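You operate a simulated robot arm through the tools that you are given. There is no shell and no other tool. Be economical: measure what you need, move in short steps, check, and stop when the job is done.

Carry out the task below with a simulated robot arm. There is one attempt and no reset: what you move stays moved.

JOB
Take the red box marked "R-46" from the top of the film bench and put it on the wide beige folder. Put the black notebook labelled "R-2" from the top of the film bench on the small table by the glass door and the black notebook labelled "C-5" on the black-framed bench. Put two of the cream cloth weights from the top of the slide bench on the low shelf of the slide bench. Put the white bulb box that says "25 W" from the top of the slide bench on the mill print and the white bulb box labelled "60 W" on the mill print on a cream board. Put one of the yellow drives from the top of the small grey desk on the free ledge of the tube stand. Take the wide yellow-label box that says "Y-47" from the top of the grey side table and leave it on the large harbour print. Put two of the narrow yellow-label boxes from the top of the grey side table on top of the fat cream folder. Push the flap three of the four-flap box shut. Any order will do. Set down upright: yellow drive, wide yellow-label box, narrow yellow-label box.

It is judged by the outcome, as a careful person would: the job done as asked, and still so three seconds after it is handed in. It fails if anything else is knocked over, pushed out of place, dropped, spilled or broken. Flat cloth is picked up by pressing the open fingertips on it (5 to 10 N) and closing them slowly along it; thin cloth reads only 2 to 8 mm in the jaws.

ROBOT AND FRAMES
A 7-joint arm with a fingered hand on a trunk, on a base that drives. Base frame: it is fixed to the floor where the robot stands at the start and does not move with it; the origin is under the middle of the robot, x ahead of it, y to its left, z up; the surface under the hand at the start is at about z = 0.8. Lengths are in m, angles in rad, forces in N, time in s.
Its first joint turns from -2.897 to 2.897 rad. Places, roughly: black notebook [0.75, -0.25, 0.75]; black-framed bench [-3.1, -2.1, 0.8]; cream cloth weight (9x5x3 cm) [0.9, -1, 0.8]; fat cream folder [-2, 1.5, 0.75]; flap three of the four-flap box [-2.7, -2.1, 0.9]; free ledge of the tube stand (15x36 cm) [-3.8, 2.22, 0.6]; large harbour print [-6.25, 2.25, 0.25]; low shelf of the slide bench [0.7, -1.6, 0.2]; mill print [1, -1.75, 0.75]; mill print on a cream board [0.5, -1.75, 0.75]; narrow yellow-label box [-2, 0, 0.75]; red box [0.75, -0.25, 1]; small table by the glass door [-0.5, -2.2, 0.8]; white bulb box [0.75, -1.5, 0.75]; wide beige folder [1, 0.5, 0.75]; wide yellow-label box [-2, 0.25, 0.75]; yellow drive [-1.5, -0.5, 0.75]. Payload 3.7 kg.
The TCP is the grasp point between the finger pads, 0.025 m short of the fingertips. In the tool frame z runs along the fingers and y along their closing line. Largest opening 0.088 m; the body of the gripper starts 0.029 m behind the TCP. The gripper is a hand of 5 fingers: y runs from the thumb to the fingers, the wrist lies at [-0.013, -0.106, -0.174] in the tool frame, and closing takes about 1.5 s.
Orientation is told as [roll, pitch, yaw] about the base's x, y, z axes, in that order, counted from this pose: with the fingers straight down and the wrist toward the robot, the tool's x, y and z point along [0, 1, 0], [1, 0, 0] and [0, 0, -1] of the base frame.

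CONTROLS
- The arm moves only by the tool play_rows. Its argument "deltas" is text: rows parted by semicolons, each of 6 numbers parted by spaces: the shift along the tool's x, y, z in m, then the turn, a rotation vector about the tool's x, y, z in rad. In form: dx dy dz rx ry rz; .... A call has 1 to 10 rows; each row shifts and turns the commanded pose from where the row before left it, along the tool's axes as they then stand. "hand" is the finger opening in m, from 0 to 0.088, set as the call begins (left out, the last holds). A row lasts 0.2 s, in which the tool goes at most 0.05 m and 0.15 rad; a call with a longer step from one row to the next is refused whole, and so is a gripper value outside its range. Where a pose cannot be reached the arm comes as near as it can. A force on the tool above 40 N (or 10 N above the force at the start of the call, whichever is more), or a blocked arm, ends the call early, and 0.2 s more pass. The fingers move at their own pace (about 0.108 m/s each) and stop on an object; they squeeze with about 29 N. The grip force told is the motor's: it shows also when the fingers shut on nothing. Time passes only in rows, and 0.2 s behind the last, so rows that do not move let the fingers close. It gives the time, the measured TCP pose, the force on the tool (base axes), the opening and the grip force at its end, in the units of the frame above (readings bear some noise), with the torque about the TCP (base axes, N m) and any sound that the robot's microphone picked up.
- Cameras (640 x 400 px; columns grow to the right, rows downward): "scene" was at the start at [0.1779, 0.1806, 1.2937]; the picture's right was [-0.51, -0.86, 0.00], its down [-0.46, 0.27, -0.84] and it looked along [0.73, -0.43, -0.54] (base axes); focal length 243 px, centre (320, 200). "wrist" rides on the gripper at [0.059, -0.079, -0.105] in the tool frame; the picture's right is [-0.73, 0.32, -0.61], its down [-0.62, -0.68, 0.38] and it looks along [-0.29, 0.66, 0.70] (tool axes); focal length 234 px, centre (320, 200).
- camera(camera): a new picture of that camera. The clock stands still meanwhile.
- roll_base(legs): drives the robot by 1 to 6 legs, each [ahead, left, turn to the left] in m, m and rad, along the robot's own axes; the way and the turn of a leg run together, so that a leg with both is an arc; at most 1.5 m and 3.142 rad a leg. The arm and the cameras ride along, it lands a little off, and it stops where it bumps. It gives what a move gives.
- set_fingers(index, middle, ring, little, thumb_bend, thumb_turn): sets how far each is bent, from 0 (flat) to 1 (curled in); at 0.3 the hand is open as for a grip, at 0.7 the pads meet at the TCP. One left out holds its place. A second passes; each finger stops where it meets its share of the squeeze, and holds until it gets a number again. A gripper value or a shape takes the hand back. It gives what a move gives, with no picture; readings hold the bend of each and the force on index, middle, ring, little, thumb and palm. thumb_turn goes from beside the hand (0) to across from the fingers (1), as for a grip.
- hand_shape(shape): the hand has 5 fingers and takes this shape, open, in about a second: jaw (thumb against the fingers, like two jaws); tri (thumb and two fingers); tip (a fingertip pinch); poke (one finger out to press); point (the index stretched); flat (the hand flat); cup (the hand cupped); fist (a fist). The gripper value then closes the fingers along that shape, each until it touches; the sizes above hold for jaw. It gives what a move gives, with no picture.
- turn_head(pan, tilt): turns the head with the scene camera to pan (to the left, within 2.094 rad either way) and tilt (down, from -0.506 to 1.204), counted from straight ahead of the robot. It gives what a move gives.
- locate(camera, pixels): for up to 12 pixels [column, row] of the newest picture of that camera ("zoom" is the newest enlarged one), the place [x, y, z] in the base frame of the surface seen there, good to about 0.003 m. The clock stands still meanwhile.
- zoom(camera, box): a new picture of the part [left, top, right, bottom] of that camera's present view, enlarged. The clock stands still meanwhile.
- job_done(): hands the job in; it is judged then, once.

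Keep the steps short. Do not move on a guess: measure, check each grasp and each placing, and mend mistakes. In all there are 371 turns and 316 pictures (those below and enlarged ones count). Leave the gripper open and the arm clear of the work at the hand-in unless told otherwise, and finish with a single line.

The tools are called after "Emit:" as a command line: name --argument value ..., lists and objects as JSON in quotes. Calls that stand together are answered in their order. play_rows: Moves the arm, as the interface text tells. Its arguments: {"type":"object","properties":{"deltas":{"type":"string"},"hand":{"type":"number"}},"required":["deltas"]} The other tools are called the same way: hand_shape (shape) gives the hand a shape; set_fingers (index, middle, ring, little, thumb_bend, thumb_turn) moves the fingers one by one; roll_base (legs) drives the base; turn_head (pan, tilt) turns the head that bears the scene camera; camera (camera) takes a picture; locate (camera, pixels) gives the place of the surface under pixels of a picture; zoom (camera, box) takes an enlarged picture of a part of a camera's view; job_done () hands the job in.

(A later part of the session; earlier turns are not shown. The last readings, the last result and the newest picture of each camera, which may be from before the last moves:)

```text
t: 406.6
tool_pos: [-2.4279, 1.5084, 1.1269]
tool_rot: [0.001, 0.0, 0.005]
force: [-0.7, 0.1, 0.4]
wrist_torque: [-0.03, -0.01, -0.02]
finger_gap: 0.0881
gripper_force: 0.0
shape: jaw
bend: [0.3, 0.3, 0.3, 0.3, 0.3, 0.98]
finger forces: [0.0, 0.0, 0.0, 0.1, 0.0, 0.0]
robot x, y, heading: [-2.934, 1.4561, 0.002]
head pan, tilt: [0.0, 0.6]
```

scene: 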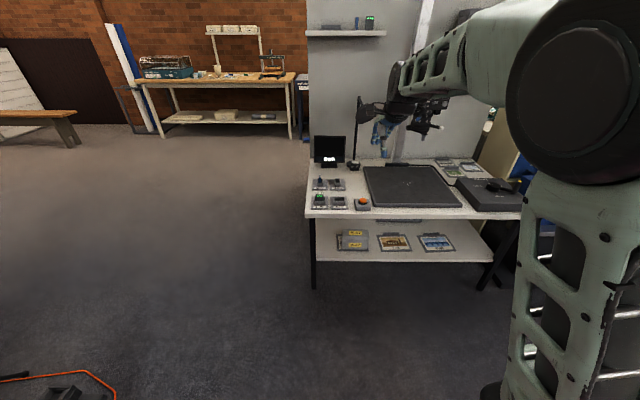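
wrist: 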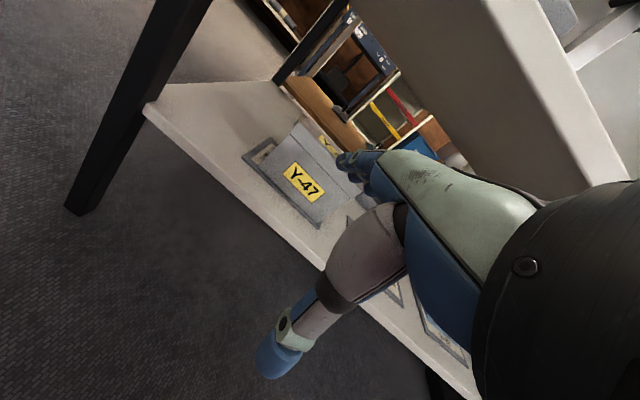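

Emit:
roll_base --legs '[[0, 0.7, 0], [1.5, 0, 0], [0.5, 0, 0], [0, -1.4, 0], [0, -0.78, 0], [0.87, 0, 0]]'

Emit:
turn_head --pan -0.5 --tilt 0.7

Emit:
camera --camera "scene"

```text
t: 434.6
tool_pos: [0.5244, 0.1458, 1.1287]
tool_rot: [0.0, -0.001, 0.036]
force: [-0.4, -0.6, -1.0]
wrist_torque: [0.01, 0.01, -0.02]
finger_gap: 0.088
gripper_force: 0.1
shape: jaw
bend: [0.3, 0.3, 0.3, 0.3, 0.3, 0.98]
finger forces: [0.1, 0.0, 0.0, 0.1, 0.1, 0.0]
robot x, y, heading: [0.0187, 0.0778, 0.035]
head pan, tilt: [0.0, 0.6]
stopped in leg 6: the robot was blocked; the commanded pose is now the measured one
```

```text
t: 435.5
tool_pos: [0.5238, 0.1448, 1.1281]
tool_rot: [-0.001, -0.002, 0.037]
force: [0.6, 0.0, -0.3]
wrist_torque: [0.01, 0.0, 0.03]
finger_gap: 0.0879
gripper_force: 0.1
shape: jaw
bend: [0.3, 0.3, 0.3, 0.3, 0.3, 0.98]
finger forces: [0.0, 0.0, 0.0, 0.1, 0.1, 0.1]
robot x, y, heading: [0.0147, 0.0782, 0.035]
head pan, tilt: [-0.499, 0.7]
```

```text
145 pictures are left
```

scene: 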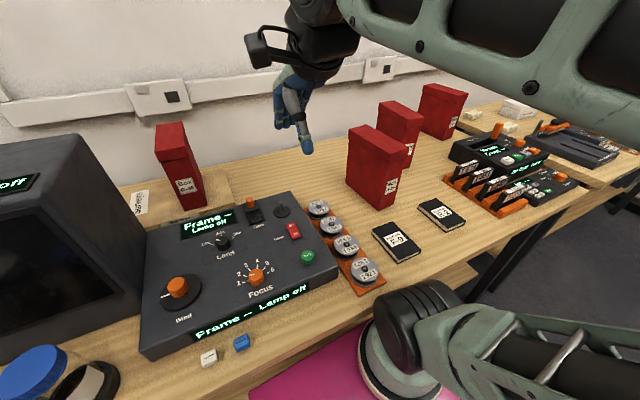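

I touched the bench front lightly. I'll back off 5 cm and straighten, then measure R-2.

Emit:
roll_base --legs '[[-0.06, 0, -0.035]]'

Emit:
camera --camera "scene"

Emit:
zoom --camera "scene" --box '[340, 170, 500, 290]'

```text
t: 436.5
tool_pos: [0.4676, 0.1272, 1.1285]
tool_rot: [0.0, 0.001, 0.003]
force: [-0.3, 0.6, -0.2]
wrist_torque: [0.04, 0.02, 0.01]
finger_gap: 0.0881
gripper_force: 0.1
shape: jaw
bend: [0.3, 0.3, 0.3, 0.3, 0.3, 0.98]
finger forces: [0.0, 0.0, 0.1, 0.1, 0.0, 0.1]
robot x, y, heading: [-0.0412, 0.0762, 0.006]
head pan, tilt: [-0.499, 0.7]
```

```text
144 pictures are left
```

scene: 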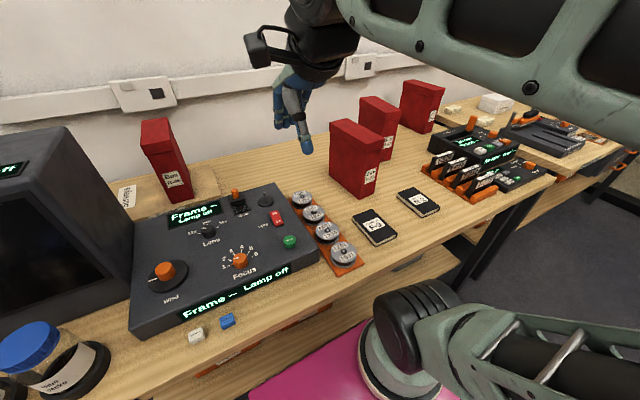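

```text
3.33 times, centred on (420, 230) of scene
```

zoom: 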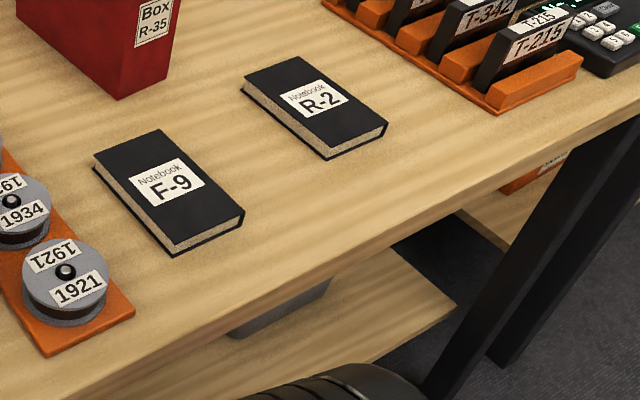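

Emit:
locate --camera "zoom" --pixels '[[247, 77], [298, 60], [384, 122], [331, 152], [315, 100], [325, 158], [243, 90], [100, 155], [240, 210], [125, 90], [290, 200], [420, 180]]'

```text
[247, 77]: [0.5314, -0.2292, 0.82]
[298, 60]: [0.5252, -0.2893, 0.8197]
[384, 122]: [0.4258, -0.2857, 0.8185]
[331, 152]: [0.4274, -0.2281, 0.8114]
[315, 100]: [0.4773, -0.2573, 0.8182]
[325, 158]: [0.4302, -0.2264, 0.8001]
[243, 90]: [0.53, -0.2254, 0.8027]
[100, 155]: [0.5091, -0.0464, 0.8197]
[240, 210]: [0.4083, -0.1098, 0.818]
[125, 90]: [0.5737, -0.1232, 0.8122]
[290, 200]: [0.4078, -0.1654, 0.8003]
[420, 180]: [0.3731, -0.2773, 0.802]
```

R-2 is at x .425..0.532, y −0.293..−0.225. I'll back up 0.16 m, shift right, and turn the hand 90° like before.

Emit:
roll_base --legs '[[-0.16, -0.1, 0]]'

Emit:
play_rows --deltas "0 0 0 0 0 -0.15;0 0 0 0 0 -0.15;0 0 0 0 0 -0.15;0 0 0 0 0 -0.15;0 0 0 0 0 -0.15;0 0 0 0 0 -0.15;0 0 0 0 0 -0.15;0 0 0 0 0 -0.15;0 0 0 0 0 -0.15;0 0 0 0 0 -0.15"

```text
t: 438.0
tool_pos: [0.3104, 0.0287, 1.1266]
tool_rot: [0.0, 0.0, 0.007]
force: [-0.6, 0.4, 0.1]
wrist_torque: [0.01, 0.01, 0.0]
finger_gap: 0.0881
gripper_force: 0.0
shape: jaw
bend: [0.3, 0.3, 0.3, 0.3, 0.3, 0.98]
finger forces: [0.0, 0.1, 0.0, 0.0, 0.0, 0.0]
robot x, y, heading: [-0.2002, -0.0252, 0.006]
head pan, tilt: [-0.499, 0.7]
```

```text
t: 440.2
tool_pos: [0.3095, 0.0283, 1.1279]
tool_rot: [-0.001, 0.001, 1.507]
force: [-0.8, 0.2, -0.5]
wrist_torque: [0.01, 0.01, 0.03]
finger_gap: 0.088
gripper_force: 0.1
shape: jaw
bend: [0.3, 0.3, 0.3, 0.3, 0.3, 0.98]
finger forces: [0.0, 0.0, 0.1, 0.0, 0.0, 0.0]
robot x, y, heading: [-0.1994, -0.0265, 0.012]
head pan, tilt: [-0.499, 0.7]
```

Emit:
play_rows --deltas "0 0 0 0 0 -0.055;-0.0243 -0.0407 0 0 0 0;-0.0243 -0.0407 0 0 0 0;-0.0243 -0.0407 0 0 0 0;-0.0243 -0.0407 0 0 0 0;-0.0243 -0.0407 0 0 0 0;-0.0243 -0.0407 0 0 0 0;-0.0243 -0.0407 0 0 0 0;0 0 0.045 0 0 0;0 0 0.045 0 0 0"

Emit:
play_rows --deltas "0 0 0.045 0 0 0;0 0 0.045 0 0 0;0 0 0.045 0 0 0;0 0 0.02 0 0 0;0 0 0 0 0 0"

Emit:
camera --camera "scene"

Emit:
camera --camera "wrist"

```text
t: 442.4
tool_pos: [0.4797, -0.2586, 1.0343]
tool_rot: [0.0, 0.001, 1.559]
force: [0.3, -0.4, 0.1]
wrist_torque: [0.0, -0.01, 0.04]
finger_gap: 0.088
gripper_force: 0.1
shape: jaw
bend: [0.3, 0.3, 0.3, 0.3, 0.3, 0.98]
finger forces: [0.0, 0.0, 0.0, 0.1, 0.0, 0.0]
robot x, y, heading: [-0.1979, -0.0224, 0.005]
head pan, tilt: [-0.499, 0.7]
```

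```text
t: 443.6
tool_pos: [0.476, -0.2585, 0.8811]
tool_rot: [0.001, 0.0, 1.56]
force: [0.1, -0.4, -0.8]
wrist_torque: [0.01, -0.01, -0.01]
finger_gap: 0.088
gripper_force: 0.0
shape: jaw
bend: [0.3, 0.3, 0.3, 0.3, 0.3, 0.98]
finger forces: [0.0, 0.1, 0.0, 0.0, 0.0, 0.0]
robot x, y, heading: [-0.1996, -0.0235, 0.003]
head pan, tilt: [-0.499, 0.7]
```

```text
142 pictures are left
```

scene: 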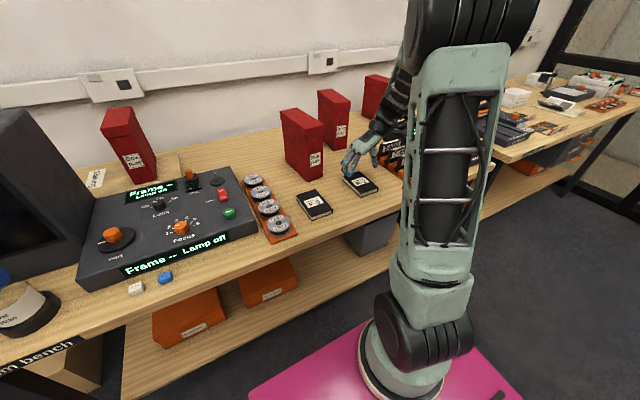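

```text
141 pictures are left
```

wrist: 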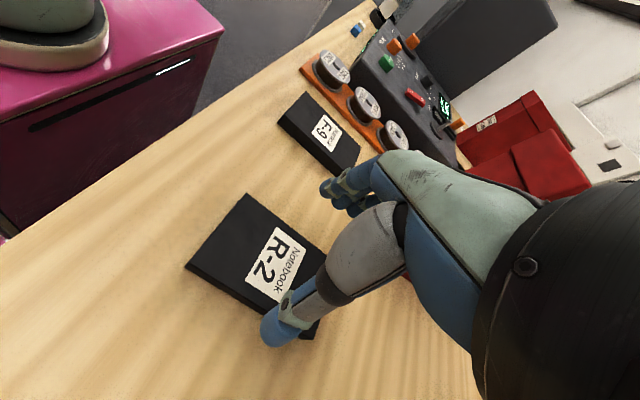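

Same picture as at C-5. I'm going down and closing.

Emit:
play_rows --deltas "0 0 0.02 0 0 0;0 0 0.018 0 0 0;0 0 0.01 0 0 0;0 0 0.005 0 0 0;0 0 0 0 0 0"

Emit:
play_rows --deltas "0 0 0.001 0 0 0;0 0 0 0 0 0;0 0 0 0 0 0;0 0 0 0 0 0;0 0 0 0 0 0;0 0 0 0 0 0;0 0 0 0 0 0;0 0 0 0 0 0" --hand 0.0

Emit:
play_rows --deltas "0 0 -0.01 0 0 0;0 0 -0.02 0 0 0;0 0 -0.03 0 0 0;0 0 0 0 0 0"

Emit:
camera --camera "wrist"

```text
t: 444.8
tool_pos: [0.4763, -0.258, 0.8285]
tool_rot: [0.0, 0.0, 1.56]
force: [0.2, 0.5, -0.6]
wrist_torque: [-0.03, 0.0, -0.01]
finger_gap: 0.0881
gripper_force: 0.0
shape: jaw
bend: [0.3, 0.3, 0.3, 0.3, 0.3, 0.98]
finger forces: [0.1, 0.0, 0.0, 0.0, 0.0, 0.0]
robot x, y, heading: [-0.2027, -0.0235, 0.004]
head pan, tilt: [-0.499, 0.7]
```

```text
t: 446.6
tool_pos: [0.4766, -0.2584, 0.8278]
tool_rot: [0.0, 0.0, 1.56]
force: [0.9, -1.4, 1.3]
wrist_torque: [0.02, -0.02, -0.01]
finger_gap: 0.0624
gripper_force: 29.1
shape: jaw
bend: [0.28, 0.37, 0.34, 0.43, 0.57, 0.99]
finger forces: [14.2, 7.7, 3.4, 0.1, 26.1, 0.1]
robot x, y, heading: [-0.2028, -0.0214, 0.008]
head pan, tilt: [-0.499, 0.7]
```

```text
t: 447.6
tool_pos: [0.4761, -0.2584, 0.8885]
tool_rot: [0.0, 0.001, 1.56]
force: [-1.6, 0.2, -0.9]
wrist_torque: [0.03, 0.03, 0.01]
finger_gap: 0.0623
gripper_force: 29.2
shape: jaw
bend: [0.28, 0.37, 0.34, 0.43, 0.57, 0.99]
finger forces: [14.8, 7.9, 3.4, 0.1, 26.0, 0.0]
robot x, y, heading: [-0.2005, -0.0267, 0.005]
head pan, tilt: [-0.499, 0.7]
```

```text
140 pictures are left
```

wrist: 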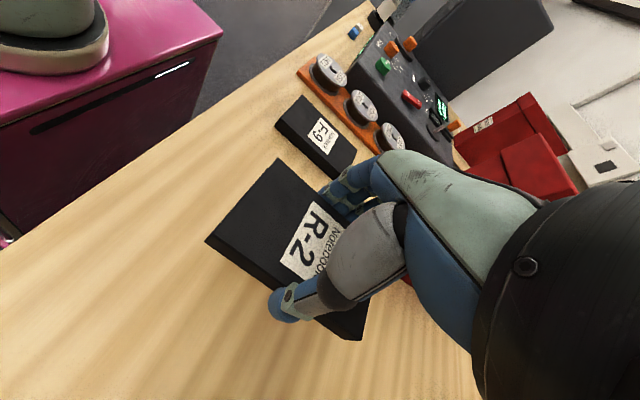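

R-2 is held. I'll raise it and drive to the small table.

Emit:
play_rows --deltas "0 0 -0.045 0 0 0;0 0 -0.045 0 0 0;0 0 -0.045 0 0 0;0 0 -0.045 0 0 0;0 0 -0.045 0 0 0;0 0 0 0 0 0"

Emit:
roll_base --legs '[[0, 0, -1.575], [1.2, 0, 0]]'

Emit:
turn_head --pan -0.3 --tilt 0.6

Emit:
camera --camera "scene"

```text
t: 449.0
tool_pos: [0.4768, -0.2598, 1.1136]
tool_rot: [0.0, -0.001, 1.56]
force: [0.2, -0.6, -1.3]
wrist_torque: [0.04, 0.02, 0.0]
finger_gap: 0.0624
gripper_force: 28.5
shape: jaw
bend: [0.28, 0.37, 0.34, 0.43, 0.57, 0.99]
finger forces: [14.7, 7.9, 3.4, 0.1, 26.0, 0.0]
robot x, y, heading: [-0.2027, -0.0211, 0.006]
head pan, tilt: [-0.499, 0.7]
```

```text
t: 458.9
tool_pos: [-0.3587, -1.9044, 1.1136]
tool_rot: [-0.002, -0.001, 0.033]
force: [-0.3, 0.5, -1.0]
wrist_torque: [0.0, 0.03, -0.02]
finger_gap: 0.0625
gripper_force: 29.1
shape: jaw
bend: [0.28, 0.37, 0.34, 0.43, 0.57, 0.99]
finger forces: [14.7, 7.8, 3.4, 0.0, 26.0, 0.1]
robot x, y, heading: [-0.1508, -1.2183, -1.528]
head pan, tilt: [-0.499, 0.7]
```

```text
t: 459.6
tool_pos: [-0.3599, -1.9042, 1.1123]
tool_rot: [0.001, 0.001, 0.031]
force: [0.0, -0.1, -1.4]
wrist_torque: [-0.01, 0.0, -0.01]
finger_gap: 0.0625
gripper_force: 28.9
shape: jaw
bend: [0.28, 0.37, 0.34, 0.43, 0.57, 0.99]
finger forces: [14.9, 7.8, 3.4, 0.0, 25.9, 0.0]
robot x, y, heading: [-0.1548, -1.2147, -1.523]
head pan, tilt: [-0.3, 0.6]
```

```text
139 pictures are left
```

scene: 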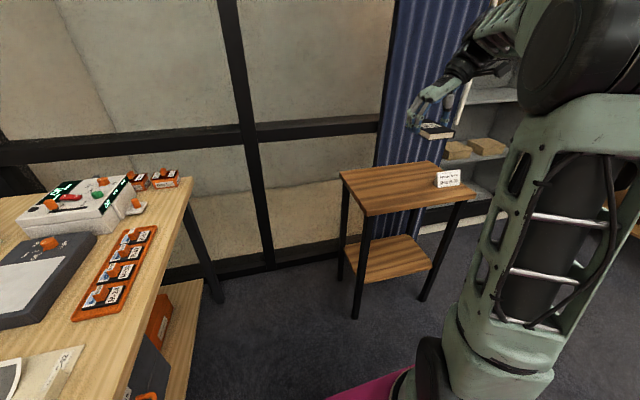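

Emit:
locate --camera "scene" --pixels '[[342, 172], [366, 214], [470, 195], [440, 168], [385, 185], [410, 195], [447, 188], [437, 180], [460, 183]]'

```text
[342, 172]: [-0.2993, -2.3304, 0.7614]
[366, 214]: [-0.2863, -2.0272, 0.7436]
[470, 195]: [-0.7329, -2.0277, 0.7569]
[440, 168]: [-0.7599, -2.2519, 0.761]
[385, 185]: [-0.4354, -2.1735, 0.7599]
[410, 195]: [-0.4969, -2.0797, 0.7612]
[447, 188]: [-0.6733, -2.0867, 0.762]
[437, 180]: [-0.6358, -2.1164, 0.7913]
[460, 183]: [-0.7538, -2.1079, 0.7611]
```

The table top is x −0.75..−0.29, y −2.33..−2.03, z 0.761. The free spot is (−0.43, −2.16). I'll drive ahead 0.25 m.

Emit:
roll_base --legs '[[0.25, 0, -0.04]]'

Emit:
camera --camera "wrist"

```text
t: 461.4
tool_pos: [-0.377, -2.1458, 1.1121]
tool_rot: [-0.001, -0.001, -0.007]
force: [-0.1, -0.2, -1.7]
wrist_torque: [0.01, -0.02, -0.02]
finger_gap: 0.0621
gripper_force: 28.9
shape: jaw
bend: [0.28, 0.37, 0.34, 0.43, 0.57, 0.99]
finger forces: [14.8, 7.8, 3.5, 0.1, 25.9, 0.0]
robot x, y, heading: [-0.1471, -1.4666, -1.563]
head pan, tilt: [-0.3, 0.6]
```

```text
138 pictures are left
```

wrist: 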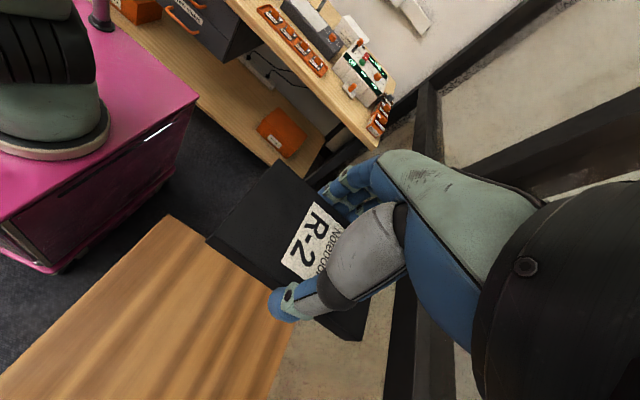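

Emit:
play_rows --deltas "-0.01 -0.037 0 0 0 0;-0.01 -0.037 0 0 0 0;0 0 0.045 0 0 0;0 0 0.045 0 0 0;0 0 0.045 0 0 0;0 0 0.045 0 0 0;0 0 0.045 0 0 0;0 0 0.045 0 0 0;0 0 0.035 0 0 0;0 0 0 0 0 0"

Emit:
zoom --camera "scene" --box '[310, 100, 520, 250]'

Emit:
camera --camera "wrist"

```text
t: 463.6
tool_pos: [-0.4516, -2.167, 0.8063]
tool_rot: [0.001, 0.001, -0.005]
force: [0.0, 0.6, -1.3]
wrist_torque: [-0.01, -0.01, -0.03]
finger_gap: 0.0622
gripper_force: 29.3
shape: jaw
bend: [0.28, 0.37, 0.34, 0.43, 0.57, 0.99]
finger forces: [14.7, 7.8, 3.4, 0.0, 26.0, 0.0]
robot x, y, heading: [-0.1459, -1.4715, -1.565]
head pan, tilt: [-0.3, 0.6]
```

```text
2.67 times, centred on (415, 175) of scene
```

zoom: 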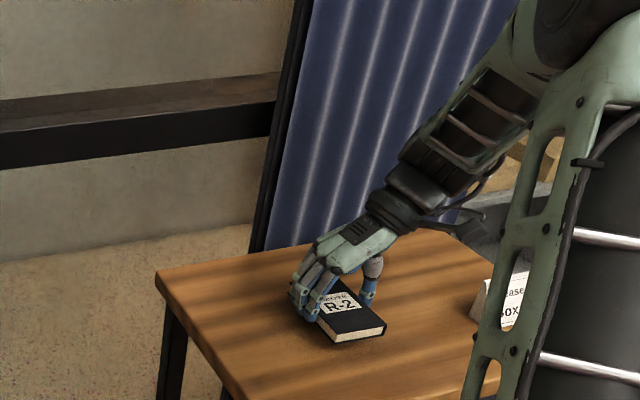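

```text
136 pictures are left
```

wrist: 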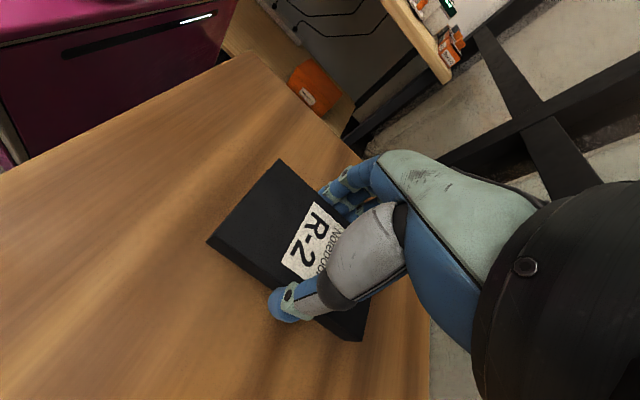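

Emit:
play_rows --deltas "0 0 0.008 0 0 0;0 0 0.005 0 0 0;0 0 0.003 0 0 0;0 0 0 0 0 0"

```text
t: 464.6
tool_pos: [-0.4532, -2.166, 0.791]
tool_rot: [-0.001, 0.0, -0.008]
force: [0.1, -0.4, -1.2]
wrist_torque: [0.0, 0.0, 0.03]
finger_gap: 0.0623
gripper_force: 28.9
shape: jaw
bend: [0.28, 0.37, 0.34, 0.43, 0.57, 0.99]
finger forces: [14.8, 7.9, 3.4, 0.0, 25.9, 0.1]
robot x, y, heading: [-0.1473, -1.4687, -1.559]
head pan, tilt: [-0.3, 0.6]
```

Emit:
play_rows --deltas "0 0 0.002 0 0 0;0 0 0.002 0 0 0;0 0 0 0 0 0"

Emit:
play_rows --deltas "0 0 0 0 0 0;0 0 0 0 0 0;0 0 0 0 0 0;0 0 0 0 0 0;0 0 0 0 0 0;0 0 -0.01 0 0 0;0 0 -0.03 0 0 0;0 0 -0.045 0 0 0;0 0 -0.045 0 0 0;0 0 -0.045 0 0 0" --hand 0.088

Emit:
zoom --camera "scene" --box '[310, 100, 520, 250]'

```text
t: 465.4
tool_pos: [-0.4519, -2.1656, 0.7878]
tool_rot: [-0.002, 0.0, -0.007]
force: [-0.6, 0.7, 1.6]
wrist_torque: [-0.04, 0.04, 0.02]
finger_gap: 0.0621
gripper_force: 29.3
shape: jaw
bend: [0.28, 0.37, 0.34, 0.43, 0.57, 0.99]
finger forces: [14.7, 7.7, 3.4, 0.1, 26.3, 0.1]
robot x, y, heading: [-0.1454, -1.4643, -1.561]
head pan, tilt: [-0.3, 0.6]
```

```text
t: 467.6
tool_pos: [-0.4507, -2.1651, 0.9628]
tool_rot: [0.001, 0.001, -0.005]
force: [0.2, 0.1, -0.2]
wrist_torque: [0.02, -0.01, 0.02]
finger_gap: 0.0875
gripper_force: 0.0
shape: jaw
bend: [0.3, 0.3, 0.3, 0.3, 0.3, 0.98]
finger forces: [0.1, 0.0, 0.0, 0.0, 0.0, 0.0]
robot x, y, heading: [-0.1466, -1.4664, -1.558]
head pan, tilt: [-0.3, 0.6]
```

```text
2.67 times, centred on (415, 175) of scene
```

zoom: 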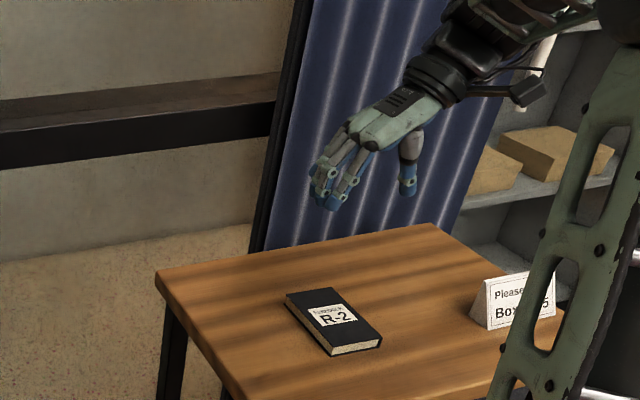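

R-2 is on the small table. Next is the slide bench: raise, retract, back off and turn left to face it.

Emit:
play_rows --deltas "0 0 -0.045 0 0 0;0 0 -0.045 0 0 0;0 0 -0.045 0 0 0;0.045 0 -0.02 0 0 0.15;0.045 0 0 0 0 0.15;0.045 0 0 0 0 0.15;0.04 -0.02 0 0 0 0.15;0 0 0 0 0 0.15;0 0 0 0 0 0.15;0 0 0 0 0 0.15"

Emit:
play_rows --deltas "0 0 0 0 0 0.15;0 0 0 0 0 0.15;0 0 0 0 0 0.15;0 0 0 0 0 0.05;0 0 0 0 0 0"

Emit:
roll_base --legs '[[-0.1, -0.05, 0], [0, 0, 1.56]]'

Emit:
turn_head --pan 0.0 --tilt 0.6

Emit:
camera --camera "scene"

```text
t: 469.8
tool_pos: [-0.4319, -1.9897, 1.1173]
tool_rot: [-0.001, 0.002, -1.057]
force: [-0.1, 0.5, 0.4]
wrist_torque: [0.01, -0.01, -0.05]
finger_gap: 0.0874
gripper_force: 0.1
shape: jaw
bend: [0.3, 0.3, 0.3, 0.3, 0.3, 0.98]
finger forces: [0.0, 0.1, 0.0, 0.1, 0.1, 0.0]
robot x, y, heading: [-0.1444, -1.4696, -1.563]
head pan, tilt: [-0.3, 0.6]
```

```text
t: 471.0
tool_pos: [-0.4308, -1.9886, 1.1165]
tool_rot: [0.0, -0.001, -1.557]
force: [0.2, 1.0, 0.2]
wrist_torque: [0.01, 0.01, 0.01]
finger_gap: 0.0876
gripper_force: 0.0
shape: jaw
bend: [0.3, 0.3, 0.3, 0.3, 0.3, 0.98]
finger forces: [0.0, 0.1, 0.2, 0.0, 0.0, 0.0]
robot x, y, heading: [-0.1443, -1.466, -1.562]
head pan, tilt: [-0.3, 0.6]
```

```text
t: 476.0
tool_pos: [0.3276, -1.6504, 1.1187]
tool_rot: [0.001, 0.001, 0.023]
force: [0.6, 0.6, -0.2]
wrist_torque: [0.0, 0.0, -0.02]
finger_gap: 0.0876
gripper_force: 0.1
shape: jaw
bend: [0.3, 0.3, 0.3, 0.3, 0.3, 0.98]
finger forces: [0.0, 0.0, 0.1, 0.0, 0.0, 0.1]
robot x, y, heading: [-0.1908, -1.3688, 0.015]
head pan, tilt: [-0.3, 0.6]
```

```text
t: 476.8
tool_pos: [0.3284, -1.6494, 1.1177]
tool_rot: [-0.001, 0.001, 0.023]
force: [-0.1, -0.5, 0.9]
wrist_torque: [0.02, 0.01, 0.0]
finger_gap: 0.0878
gripper_force: 0.2
shape: jaw
bend: [0.3, 0.3, 0.3, 0.3, 0.3, 0.98]
finger forces: [0.1, 0.0, 0.0, 0.1, 0.0, 0.1]
robot x, y, heading: [-0.1947, -1.3649, 0.014]
head pan, tilt: [0.0, 0.6]
```

```text
134 pictures are left
```

scene: 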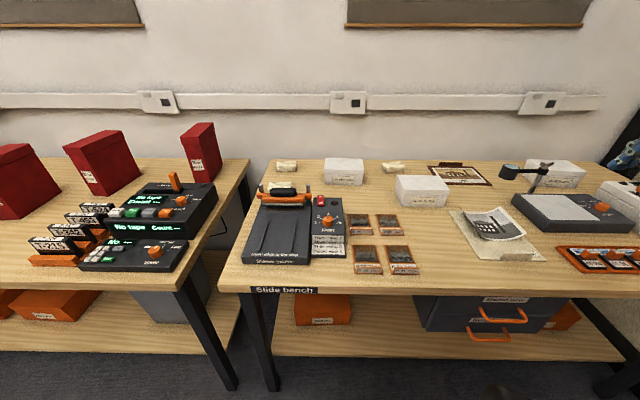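

I see cloth weights at (287,166) and (393,167), white boxes, the mill print (460,174), and the print on cream board (490,230). I'll zoom in.

Emit:
zoom --camera "scene" --box '[250, 140, 460, 280]'

Emit:
zoom --camera "scene" --box '[380, 140, 640, 290]'

```text
2.86 times, centred on (355, 210) of scene
```

zoom: 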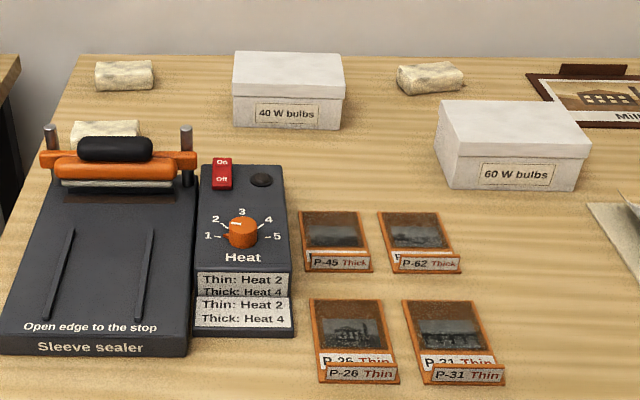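

```text
2.46 times, centred on (510, 215) of scene
```

zoom: 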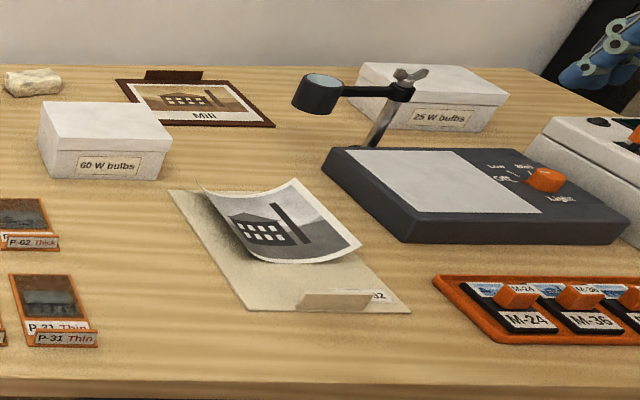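

Emit:
locate --camera "zoom" --pixels '[[45, 105], [160, 105], [170, 150], [55, 150], [120, 85], [270, 125], [230, 85], [365, 68], [505, 95], [490, 105], [200, 100], [352, 75]]'

Emit:
locate --camera "scene" --pixels '[[450, 213], [482, 258], [535, 252], [500, 240], [463, 215], [505, 212], [525, 235], [480, 230], [393, 167], [287, 166], [285, 187], [515, 172]]'

```text
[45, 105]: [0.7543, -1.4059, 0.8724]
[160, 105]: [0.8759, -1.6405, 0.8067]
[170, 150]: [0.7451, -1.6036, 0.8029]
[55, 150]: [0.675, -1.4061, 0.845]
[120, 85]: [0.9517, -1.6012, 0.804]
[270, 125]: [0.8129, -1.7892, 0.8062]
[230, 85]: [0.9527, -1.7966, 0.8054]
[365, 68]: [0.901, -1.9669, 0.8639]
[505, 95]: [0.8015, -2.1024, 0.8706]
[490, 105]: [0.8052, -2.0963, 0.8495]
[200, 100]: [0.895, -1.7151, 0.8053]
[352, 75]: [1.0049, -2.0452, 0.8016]
```

```text
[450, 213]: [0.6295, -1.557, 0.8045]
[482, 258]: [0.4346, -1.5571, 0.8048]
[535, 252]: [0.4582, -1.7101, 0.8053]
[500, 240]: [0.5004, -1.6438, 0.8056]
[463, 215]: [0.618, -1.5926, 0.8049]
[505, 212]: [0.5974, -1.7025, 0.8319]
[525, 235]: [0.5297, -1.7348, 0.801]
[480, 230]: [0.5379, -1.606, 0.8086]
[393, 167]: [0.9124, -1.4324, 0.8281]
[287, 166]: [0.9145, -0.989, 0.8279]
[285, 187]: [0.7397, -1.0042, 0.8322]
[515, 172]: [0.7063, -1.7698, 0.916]
```

I'll measure the bulb boxes' tops precisely.

Emit:
zoom --camera "scene" --box '[385, 165, 465, 220]'

Emit:
locate --camera "zoom" --pixels '[[90, 95], [405, 85], [490, 190], [120, 185], [100, 150], [470, 210], [120, 290], [460, 290], [300, 140]]'

Emit:
zoom --camera "scene" --box '[500, 145, 600, 205]'

Emit:
locate --camera "zoom" --pixels '[[165, 95], [440, 90], [540, 160], [280, 165], [535, 200], [500, 250], [300, 220], [400, 130], [190, 70], [225, 180]]'

```text
7.27 times, centred on (425, 192) of scene
```

zoom: 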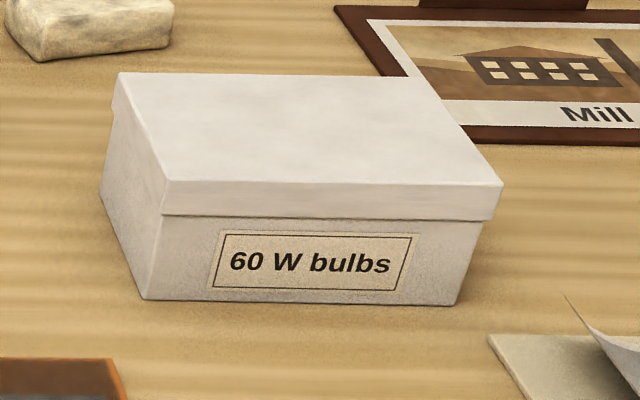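

```text
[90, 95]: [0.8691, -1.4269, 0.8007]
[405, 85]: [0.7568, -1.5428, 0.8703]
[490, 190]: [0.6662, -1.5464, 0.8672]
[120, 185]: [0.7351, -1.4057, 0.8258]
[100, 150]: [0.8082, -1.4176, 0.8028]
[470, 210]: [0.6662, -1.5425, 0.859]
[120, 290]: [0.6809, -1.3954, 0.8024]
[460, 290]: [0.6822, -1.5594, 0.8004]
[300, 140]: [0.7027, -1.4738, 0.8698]
```

```text
6.40 times, centred on (550, 175) of scene
```

zoom: 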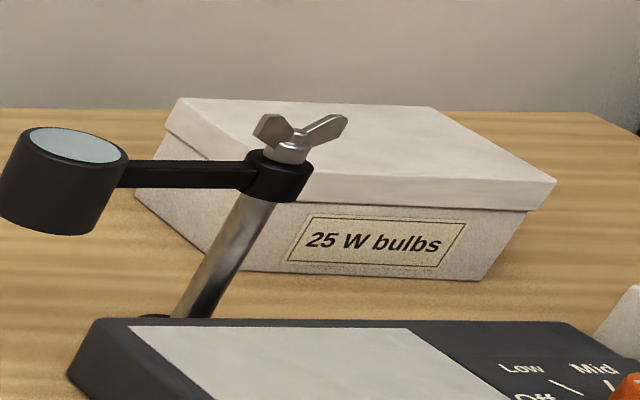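

```text
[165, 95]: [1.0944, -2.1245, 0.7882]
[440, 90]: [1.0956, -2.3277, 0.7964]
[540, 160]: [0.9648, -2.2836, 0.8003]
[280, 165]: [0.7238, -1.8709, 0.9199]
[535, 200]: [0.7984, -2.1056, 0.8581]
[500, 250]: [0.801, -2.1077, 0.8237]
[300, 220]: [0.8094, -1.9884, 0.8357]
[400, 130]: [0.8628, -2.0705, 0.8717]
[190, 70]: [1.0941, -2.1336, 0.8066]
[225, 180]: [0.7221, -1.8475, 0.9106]
```

25 W: front x≈0.80, y −1.97..−2.105, top 0.872, about 9 cm deep and 14 cm wide, behind the magnifier post (top≈0.93). I'll move the base to about (−0.03, −1.70).

Emit:
roll_base --legs '[[0, -0.33, -0.014], [0.15, 0, 0]]'

Emit:
camera --camera "scene"

Emit:
camera --camera "wrist"

```text
t: 480.1
tool_pos: [0.4701, -1.9846, 1.1175]
tool_rot: [0.001, 0.002, 0.013]
force: [0.9, 0.4, 0.1]
wrist_torque: [-0.02, 0.04, -0.03]
finger_gap: 0.0876
gripper_force: 0.1
shape: jaw
bend: [0.3, 0.3, 0.3, 0.3, 0.3, 0.98]
finger forces: [0.1, 0.0, 0.1, 0.0, 0.1, 0.0]
robot x, y, heading: [-0.0508, -1.6976, 0.01]
head pan, tilt: [0.0, 0.6]
stopped in leg 2: the robot was blocked; the commanded pose is now the measured one
```

```text
129 pictures are left
```

scene: 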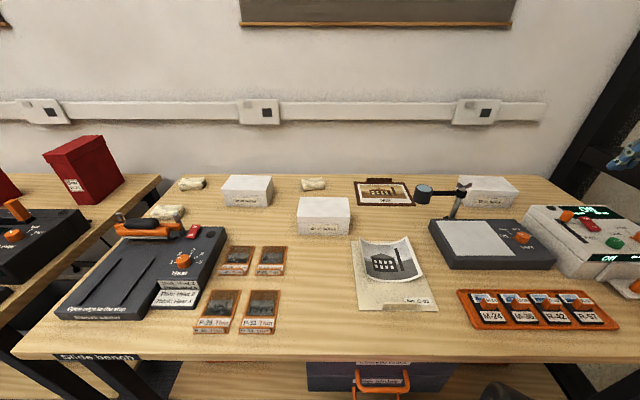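

```text
128 pictures are left
```

wrist: 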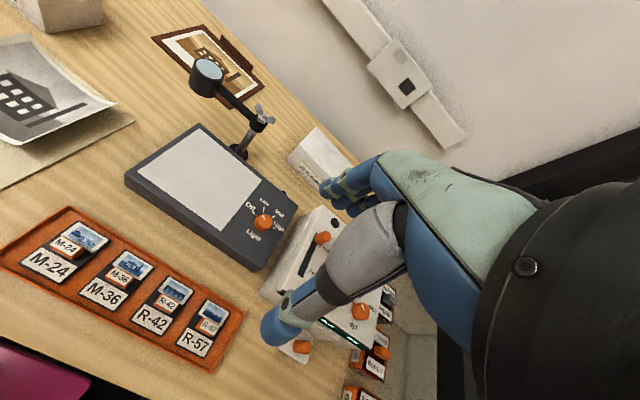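

Something low (a drawer handle) stopped the base at x −0.05. I'll back off 1.5 cm and work from here. First I'll measure the 25 W box with the wrist camera after moving the hand toward it.

Emit:
roll_base --legs '[[-0.015, -0.02, -0.01]]'

Emit:
play_rows --deltas "0 0.045 0 0 0 0;0 0.045 0 0 0 0;0 0.045 0 0 0 0;0 0.045 0 0 0 0;0 0.045 0 0 0 0;0 0.02 0 0 0 0;0 0 0 0 0 0"

Emit:
camera --camera "wrist"

Emit:
zoom --camera "scene" --box '[400, 140, 560, 280]'

```text
t: 480.9
tool_pos: [0.4521, -2.0104, 1.1165]
tool_rot: [0.0, 0.001, 0.002]
force: [-0.5, 0.2, -0.1]
wrist_torque: [-0.03, 0.02, 0.01]
finger_gap: 0.0879
gripper_force: 0.1
shape: jaw
bend: [0.3, 0.3, 0.3, 0.3, 0.3, 0.98]
finger forces: [0.1, 0.0, 0.0, 0.0, 0.0, 0.0]
robot x, y, heading: [-0.0659, -1.7191, -0.008]
head pan, tilt: [0.0, 0.6]
```

```text
t: 482.5
tool_pos: [0.6984, -2.0086, 1.1149]
tool_rot: [0.001, 0.002, 0.003]
force: [0.5, 0.4, -0.4]
wrist_torque: [0.01, 0.02, 0.02]
finger_gap: 0.0878
gripper_force: 0.0
shape: jaw
bend: [0.3, 0.3, 0.3, 0.3, 0.3, 0.98]
finger forces: [0.1, 0.1, 0.1, 0.1, 0.0, 0.1]
robot x, y, heading: [-0.0682, -1.7122, -0.01]
head pan, tilt: [0.0, 0.6]
```

```text
127 pictures are left
```

wrist: 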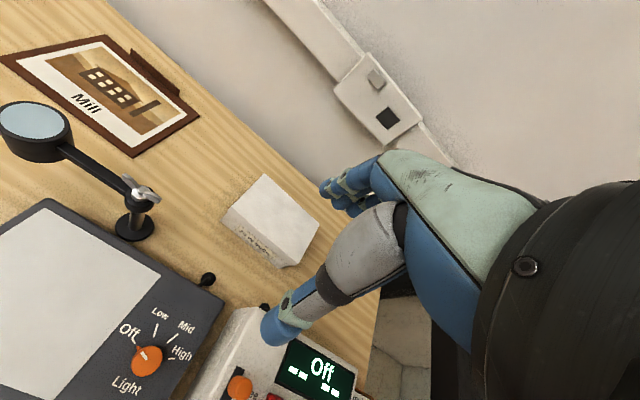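

```text
2.86 times, centred on (480, 210) of scene
```

zoom: 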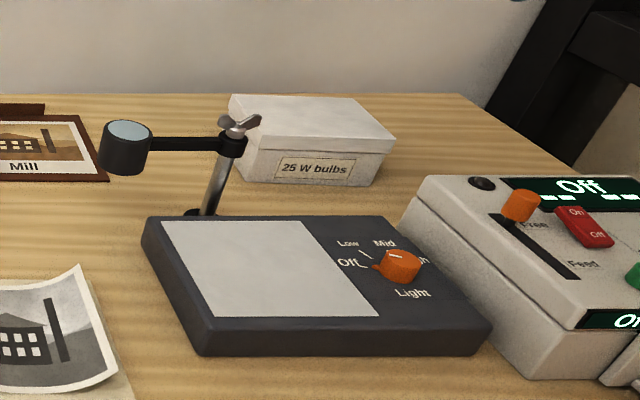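

Emit:
locate --camera "wrist" --pixels '[[264, 176], [224, 212], [285, 267], [318, 222], [245, 195], [135, 45], [200, 112], [140, 155], [8, 55], [145, 195], [220, 225]]'

Emit:
locate --camera "zoom" --pixels '[[230, 97], [350, 100], [393, 138], [250, 140], [262, 178], [370, 183]]'

```text
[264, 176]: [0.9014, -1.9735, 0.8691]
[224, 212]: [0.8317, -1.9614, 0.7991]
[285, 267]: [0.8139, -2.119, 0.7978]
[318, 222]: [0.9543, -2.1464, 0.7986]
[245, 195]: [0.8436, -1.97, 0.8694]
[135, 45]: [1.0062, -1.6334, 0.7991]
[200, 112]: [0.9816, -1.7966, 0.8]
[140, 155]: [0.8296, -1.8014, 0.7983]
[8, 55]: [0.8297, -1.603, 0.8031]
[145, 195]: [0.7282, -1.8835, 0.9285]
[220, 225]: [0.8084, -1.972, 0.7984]
```

```text
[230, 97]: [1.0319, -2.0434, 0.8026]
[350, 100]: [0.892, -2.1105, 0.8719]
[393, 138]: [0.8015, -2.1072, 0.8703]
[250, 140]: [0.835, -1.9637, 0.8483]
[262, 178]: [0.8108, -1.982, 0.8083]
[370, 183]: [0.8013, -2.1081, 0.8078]
```

25 W: centre (0.851, −2.038), yaw≈−0.05, depth≈9 cm. I'll open the fingers wider than the jaw shape and move above it.

Emit:
set_fingers --index 0.12 --middle 0.12 --ring 0.12 --little 0.12 --thumb_bend 0.12

Emit:
play_rows --deltas "-0.0075 0.038 0 0 0 0.05;-0.0075 0.038 0 0 0 0;0 0.038 0 0 0 0;0 0.0385 0 0 0 0;0 0 0.045 0 0 0;0 0 0.045 0 0 0;0 0 0 0 0 0"

Emit:
camera --camera "wrist"

Emit:
zoom --camera "scene" --box '[400, 80, 600, 220]'

```text
t: 483.5
tool_pos: [0.698, -2.0102, 1.1151]
tool_rot: [0.001, 0.002, 0.0]
force: [-0.2, 1.3, -0.1]
wrist_torque: [0.01, 0.0, -0.01]
finger_gap: 0.1174
gripper_force: 0.0
shape: fingers
bend: [0.12, 0.12, 0.12, 0.12, 0.12, 0.98]
finger forces: [0.0, 0.0, 0.0, 0.0, 0.0, 0.0]
robot x, y, heading: [-0.0662, -1.7146, -0.008]
head pan, tilt: [0.0, 0.6]
```

```text
t: 485.1
tool_pos: [0.848, -2.0283, 1.0233]
tool_rot: [0.0, 0.002, -0.049]
force: [0.1, -0.3, 0.9]
wrist_torque: [0.01, 0.06, 0.01]
finger_gap: 0.1173
gripper_force: 0.0
shape: fingers
bend: [0.12, 0.12, 0.12, 0.12, 0.12, 0.98]
finger forces: [0.0, 0.0, 0.0, 0.0, 0.0, 0.1]
robot x, y, heading: [-0.0677, -1.7166, -0.012]
head pan, tilt: [0.0, 0.6]
```

```text
125 pictures are left
```

wrist: 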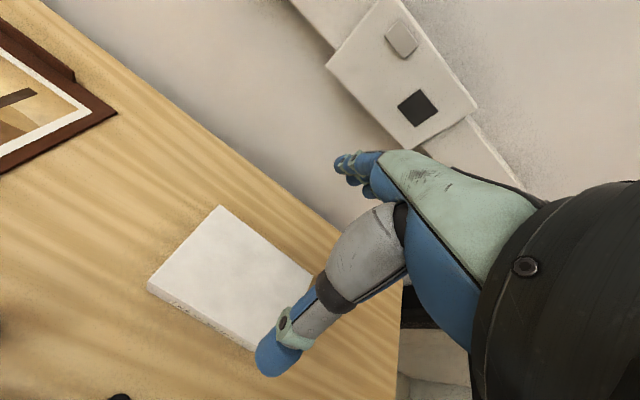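

```text
2.86 times, centred on (500, 150) of scene
```

zoom: 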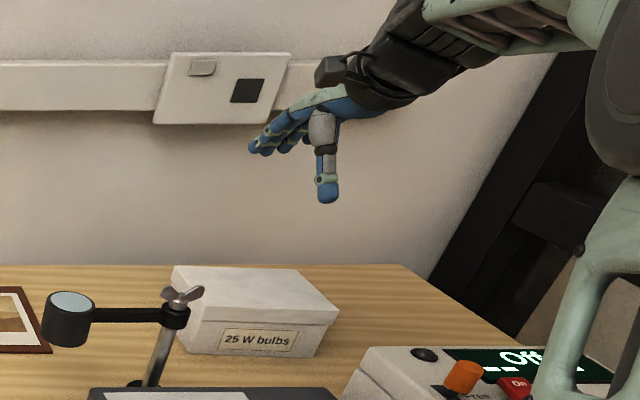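

Emit:
locate --camera "wrist" --pixels '[[220, 209], [153, 283], [250, 345], [303, 270], [205, 312]]'

```text
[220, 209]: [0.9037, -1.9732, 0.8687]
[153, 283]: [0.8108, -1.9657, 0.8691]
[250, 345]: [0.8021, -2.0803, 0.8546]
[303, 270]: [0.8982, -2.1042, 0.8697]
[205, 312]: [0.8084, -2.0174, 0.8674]
```

Yaw −0.078. I'll refine and descend stepwise.

Emit:
play_rows --deltas "-0.005 0.005 0 0 0 0.028;0 0 0.045 0 0 0;0 0 0.045 0 0 0;0 0 0.03 0 0 0;0 0 0 0 0 0"

Emit:
camera --camera "wrist"

```text
t: 486.3
tool_pos: [0.8538, -2.0353, 0.9067]
tool_rot: [0.001, 0.002, -0.077]
force: [0.2, 0.0, 0.3]
wrist_torque: [-0.01, 0.02, -0.02]
finger_gap: 0.1174
gripper_force: 0.0
shape: fingers
bend: [0.12, 0.12, 0.12, 0.12, 0.12, 0.98]
finger forces: [0.0, 0.0, 0.1, 0.1, 0.0, 0.0]
robot x, y, heading: [-0.0637, -1.7184, -0.006]
head pan, tilt: [0.0, 0.6]
```

```text
123 pictures are left
```

wrist: 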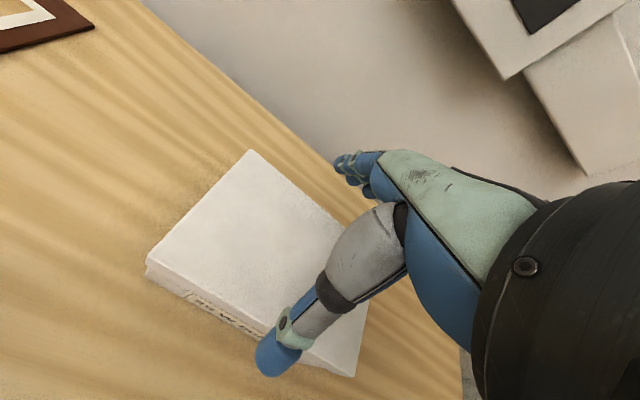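

Emit:
play_rows --deltas "0 0 0.02 0 0 0;0 0 0.015 0 0 0;0 0 0.01 0 0 0;0 0 0.006 0 0 0;0 0 0 0 0 0"

Emit:
zoom --camera "scene" --box '[420, 100, 580, 220]'

```text
t: 487.4
tool_pos: [0.855, -2.0366, 0.8631]
tool_rot: [-0.004, -0.01, -0.075]
force: [-5.9, 0.6, 17.7]
wrist_torque: [0.03, 0.71, -0.04]
finger_gap: 0.1207
gripper_force: 7.2
shape: fingers
bend: [0.12, 0.12, 0.12, 0.12, 0.01, 0.97]
finger forces: [0.6, 0.1, 0.1, 0.2, 14.5, 0.1]
robot x, y, heading: [-0.0694, -1.7211, -0.008]
head pan, tilt: [0.0, 0.6]
stopped in row 5: the force on the tool passed its limit at 42 N (the readings are from after the stop); the commanded pose is now the measured one
```

```text
3.33 times, centred on (500, 160) of scene
```

zoom: 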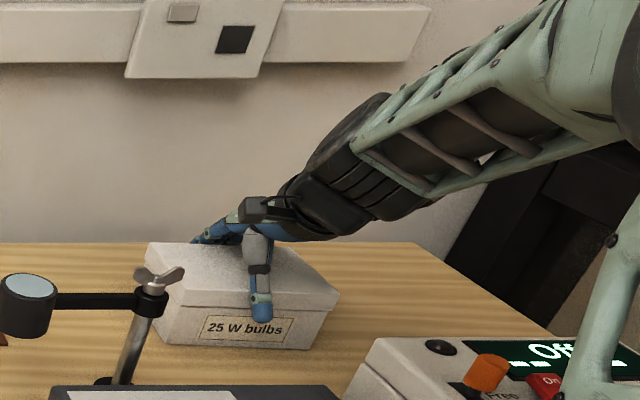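

The thumb root presses on the lid's front edge. I'll raise, shift 8 mm toward the robot, and try a slightly shallower depth.

Emit:
play_rows --deltas "0 0 -0.02 0 0 0;0 -0.009 0 0 0 0;0 0 0 0 0 0"

Emit:
set_fingers --index 0.12 --middle 0.12 --ring 0.12 --little 0.12 --thumb_bend 0.05

Emit:
play_rows --deltas "0 0 0.01 0 0 0;0 0 0.006 0 0 0;0 0 0.004 0 0 0;0 0 0 0 0 0"

```text
t: 488.2
tool_pos: [0.8456, -2.0355, 0.8806]
tool_rot: [-0.001, -0.004, -0.077]
force: [-0.4, -0.1, 0.1]
wrist_torque: [0.02, -0.01, -0.01]
finger_gap: 0.1178
gripper_force: 0.0
shape: fingers
bend: [0.12, 0.12, 0.12, 0.12, 0.12, 0.97]
finger forces: [0.0, 0.0, 0.0, 0.0, 0.0, 0.0]
robot x, y, heading: [-0.0649, -1.7184, -0.007]
head pan, tilt: [0.0, 0.6]
```

```text
t: 489.2
tool_pos: [0.8441, -2.0354, 0.8799]
tool_rot: [-0.001, -0.007, -0.078]
force: [-0.7, 0.5, -0.7]
wrist_torque: [-0.04, -0.01, 0.0]
finger_gap: 0.1196
gripper_force: 0.0
shape: fingers
bend: [0.12, 0.12, 0.12, 0.12, 0.05, 0.97]
finger forces: [0.0, 0.0, 0.0, 0.1, 0.0, 0.0]
robot x, y, heading: [-0.0652, -1.7161, -0.009]
head pan, tilt: [0.0, 0.6]
```

```text
t: 490.2
tool_pos: [0.8451, -2.0352, 0.8618]
tool_rot: [-0.005, -0.008, -0.077]
force: [1.8, 1.0, 25.1]
wrist_torque: [-0.48, -1.53, 0.0]
finger_gap: 0.1268
gripper_force: 10.9
shape: fingers
bend: [0.07, 0.11, 0.1, 0.1, 0.05, 0.97]
finger forces: [8.4, 2.5, 4.3, 6.4, 0.0, 0.1]
robot x, y, heading: [-0.0654, -1.7168, -0.002]
head pan, tilt: [0.0, 0.6]
```

Now the fingers side touches, so the centre is at x≈0.849. I'll go there at slightly less depth and close.

Emit:
play_rows --deltas "0 0 -0.01 0 0 0;0 0.004 0 0 0 0;0 0 0.006 0 0 0;0 0 0 0 0 0"

Emit:
play_rows --deltas "0 0 0 0 0 0;0 0 0 0 0 0;0 0 0 0 0 0;0 0 0 0 0 0;0 0 0 0 0 0;0 0 0 0 0 0;0 0 0 0 0 0;0 0 0 0 0 0" --hand 0.0

Emit:
camera --camera "wrist"

```text
t: 491.2
tool_pos: [0.8497, -2.0353, 0.8632]
tool_rot: [-0.001, -0.005, -0.078]
force: [1.0, -0.3, 4.0]
wrist_torque: [-0.06, -0.14, 0.01]
finger_gap: 0.1212
gripper_force: 1.5
shape: fingers
bend: [0.11, 0.12, 0.12, 0.11, 0.05, 0.97]
finger forces: [1.9, 0.0, 0.1, 1.2, 0.6, 0.1]
robot x, y, heading: [-0.0641, -1.7153, -0.008]
head pan, tilt: [0.0, 0.6]
```

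```text
t: 493.0
tool_pos: [0.8505, -2.036, 0.8659]
tool_rot: [-0.003, -0.008, -0.078]
force: [10.3, -2.3, 36.9]
wrist_torque: [-0.31, -0.65, 0.29]
finger_gap: 0.0777
gripper_force: 29.1
shape: jaw
bend: [0.14, 0.28, 0.22, 0.23, 0.18, 0.95]
finger forces: [34.7, 16.1, 12.0, 10.0, 55.0, 0.0]
robot x, y, heading: [-0.0651, -1.7146, -0.008]
head pan, tilt: [0.0, 0.6]
```

```text
121 pictures are left
```

wrist: 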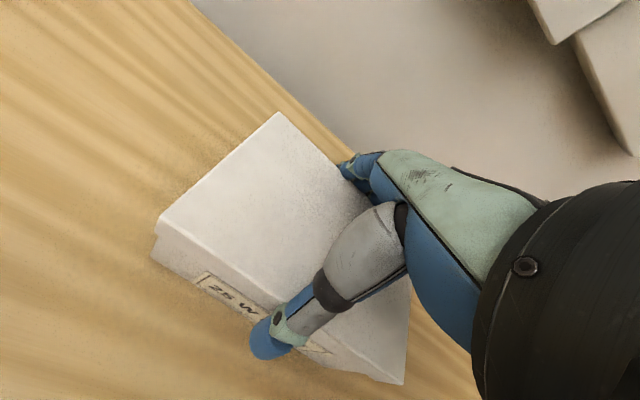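

The grip is on, with some upward push. I'll lift gently and watch.

Emit:
play_rows --deltas "0 0 -0.006 0 0 0;0 0 -0.008 0 0 0;0 0 -0.01 0 0 0;0 0 0 0 0 0"

Emit:
camera --camera "wrist"

Emit:
zoom --camera "scene" --box '[420, 100, 580, 220]'

```text
t: 494.0
tool_pos: [0.849, -2.0366, 0.8871]
tool_rot: [-0.002, -0.005, -0.076]
force: [0.6, -0.2, -2.2]
wrist_torque: [-0.03, 0.02, 0.03]
finger_gap: 0.0775
gripper_force: 29.7
shape: jaw
bend: [0.15, 0.28, 0.25, 0.25, 0.2, 0.93]
finger forces: [29.7, 13.5, 8.9, 5.5, 54.2, 0.1]
robot x, y, heading: [-0.0683, -1.7179, -0.01]
head pan, tilt: [0.0, 0.6]
```

```text
120 pictures are left
```

wrist: 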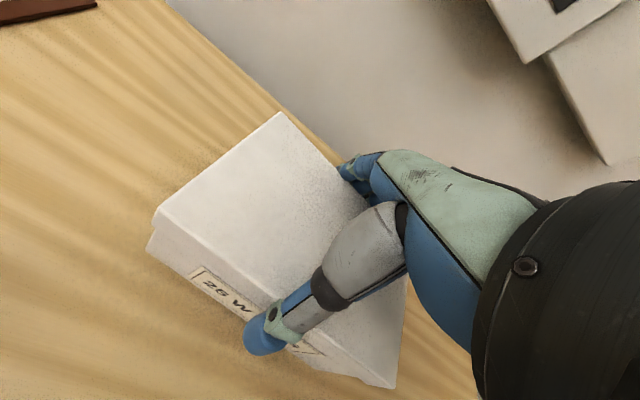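

```text
3.33 times, centred on (500, 160) of scene
```

zoom: 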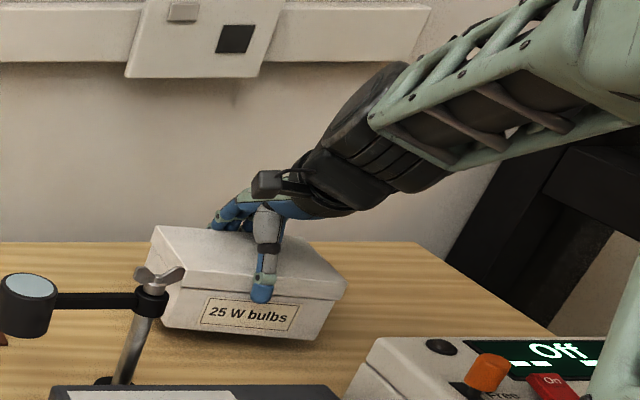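

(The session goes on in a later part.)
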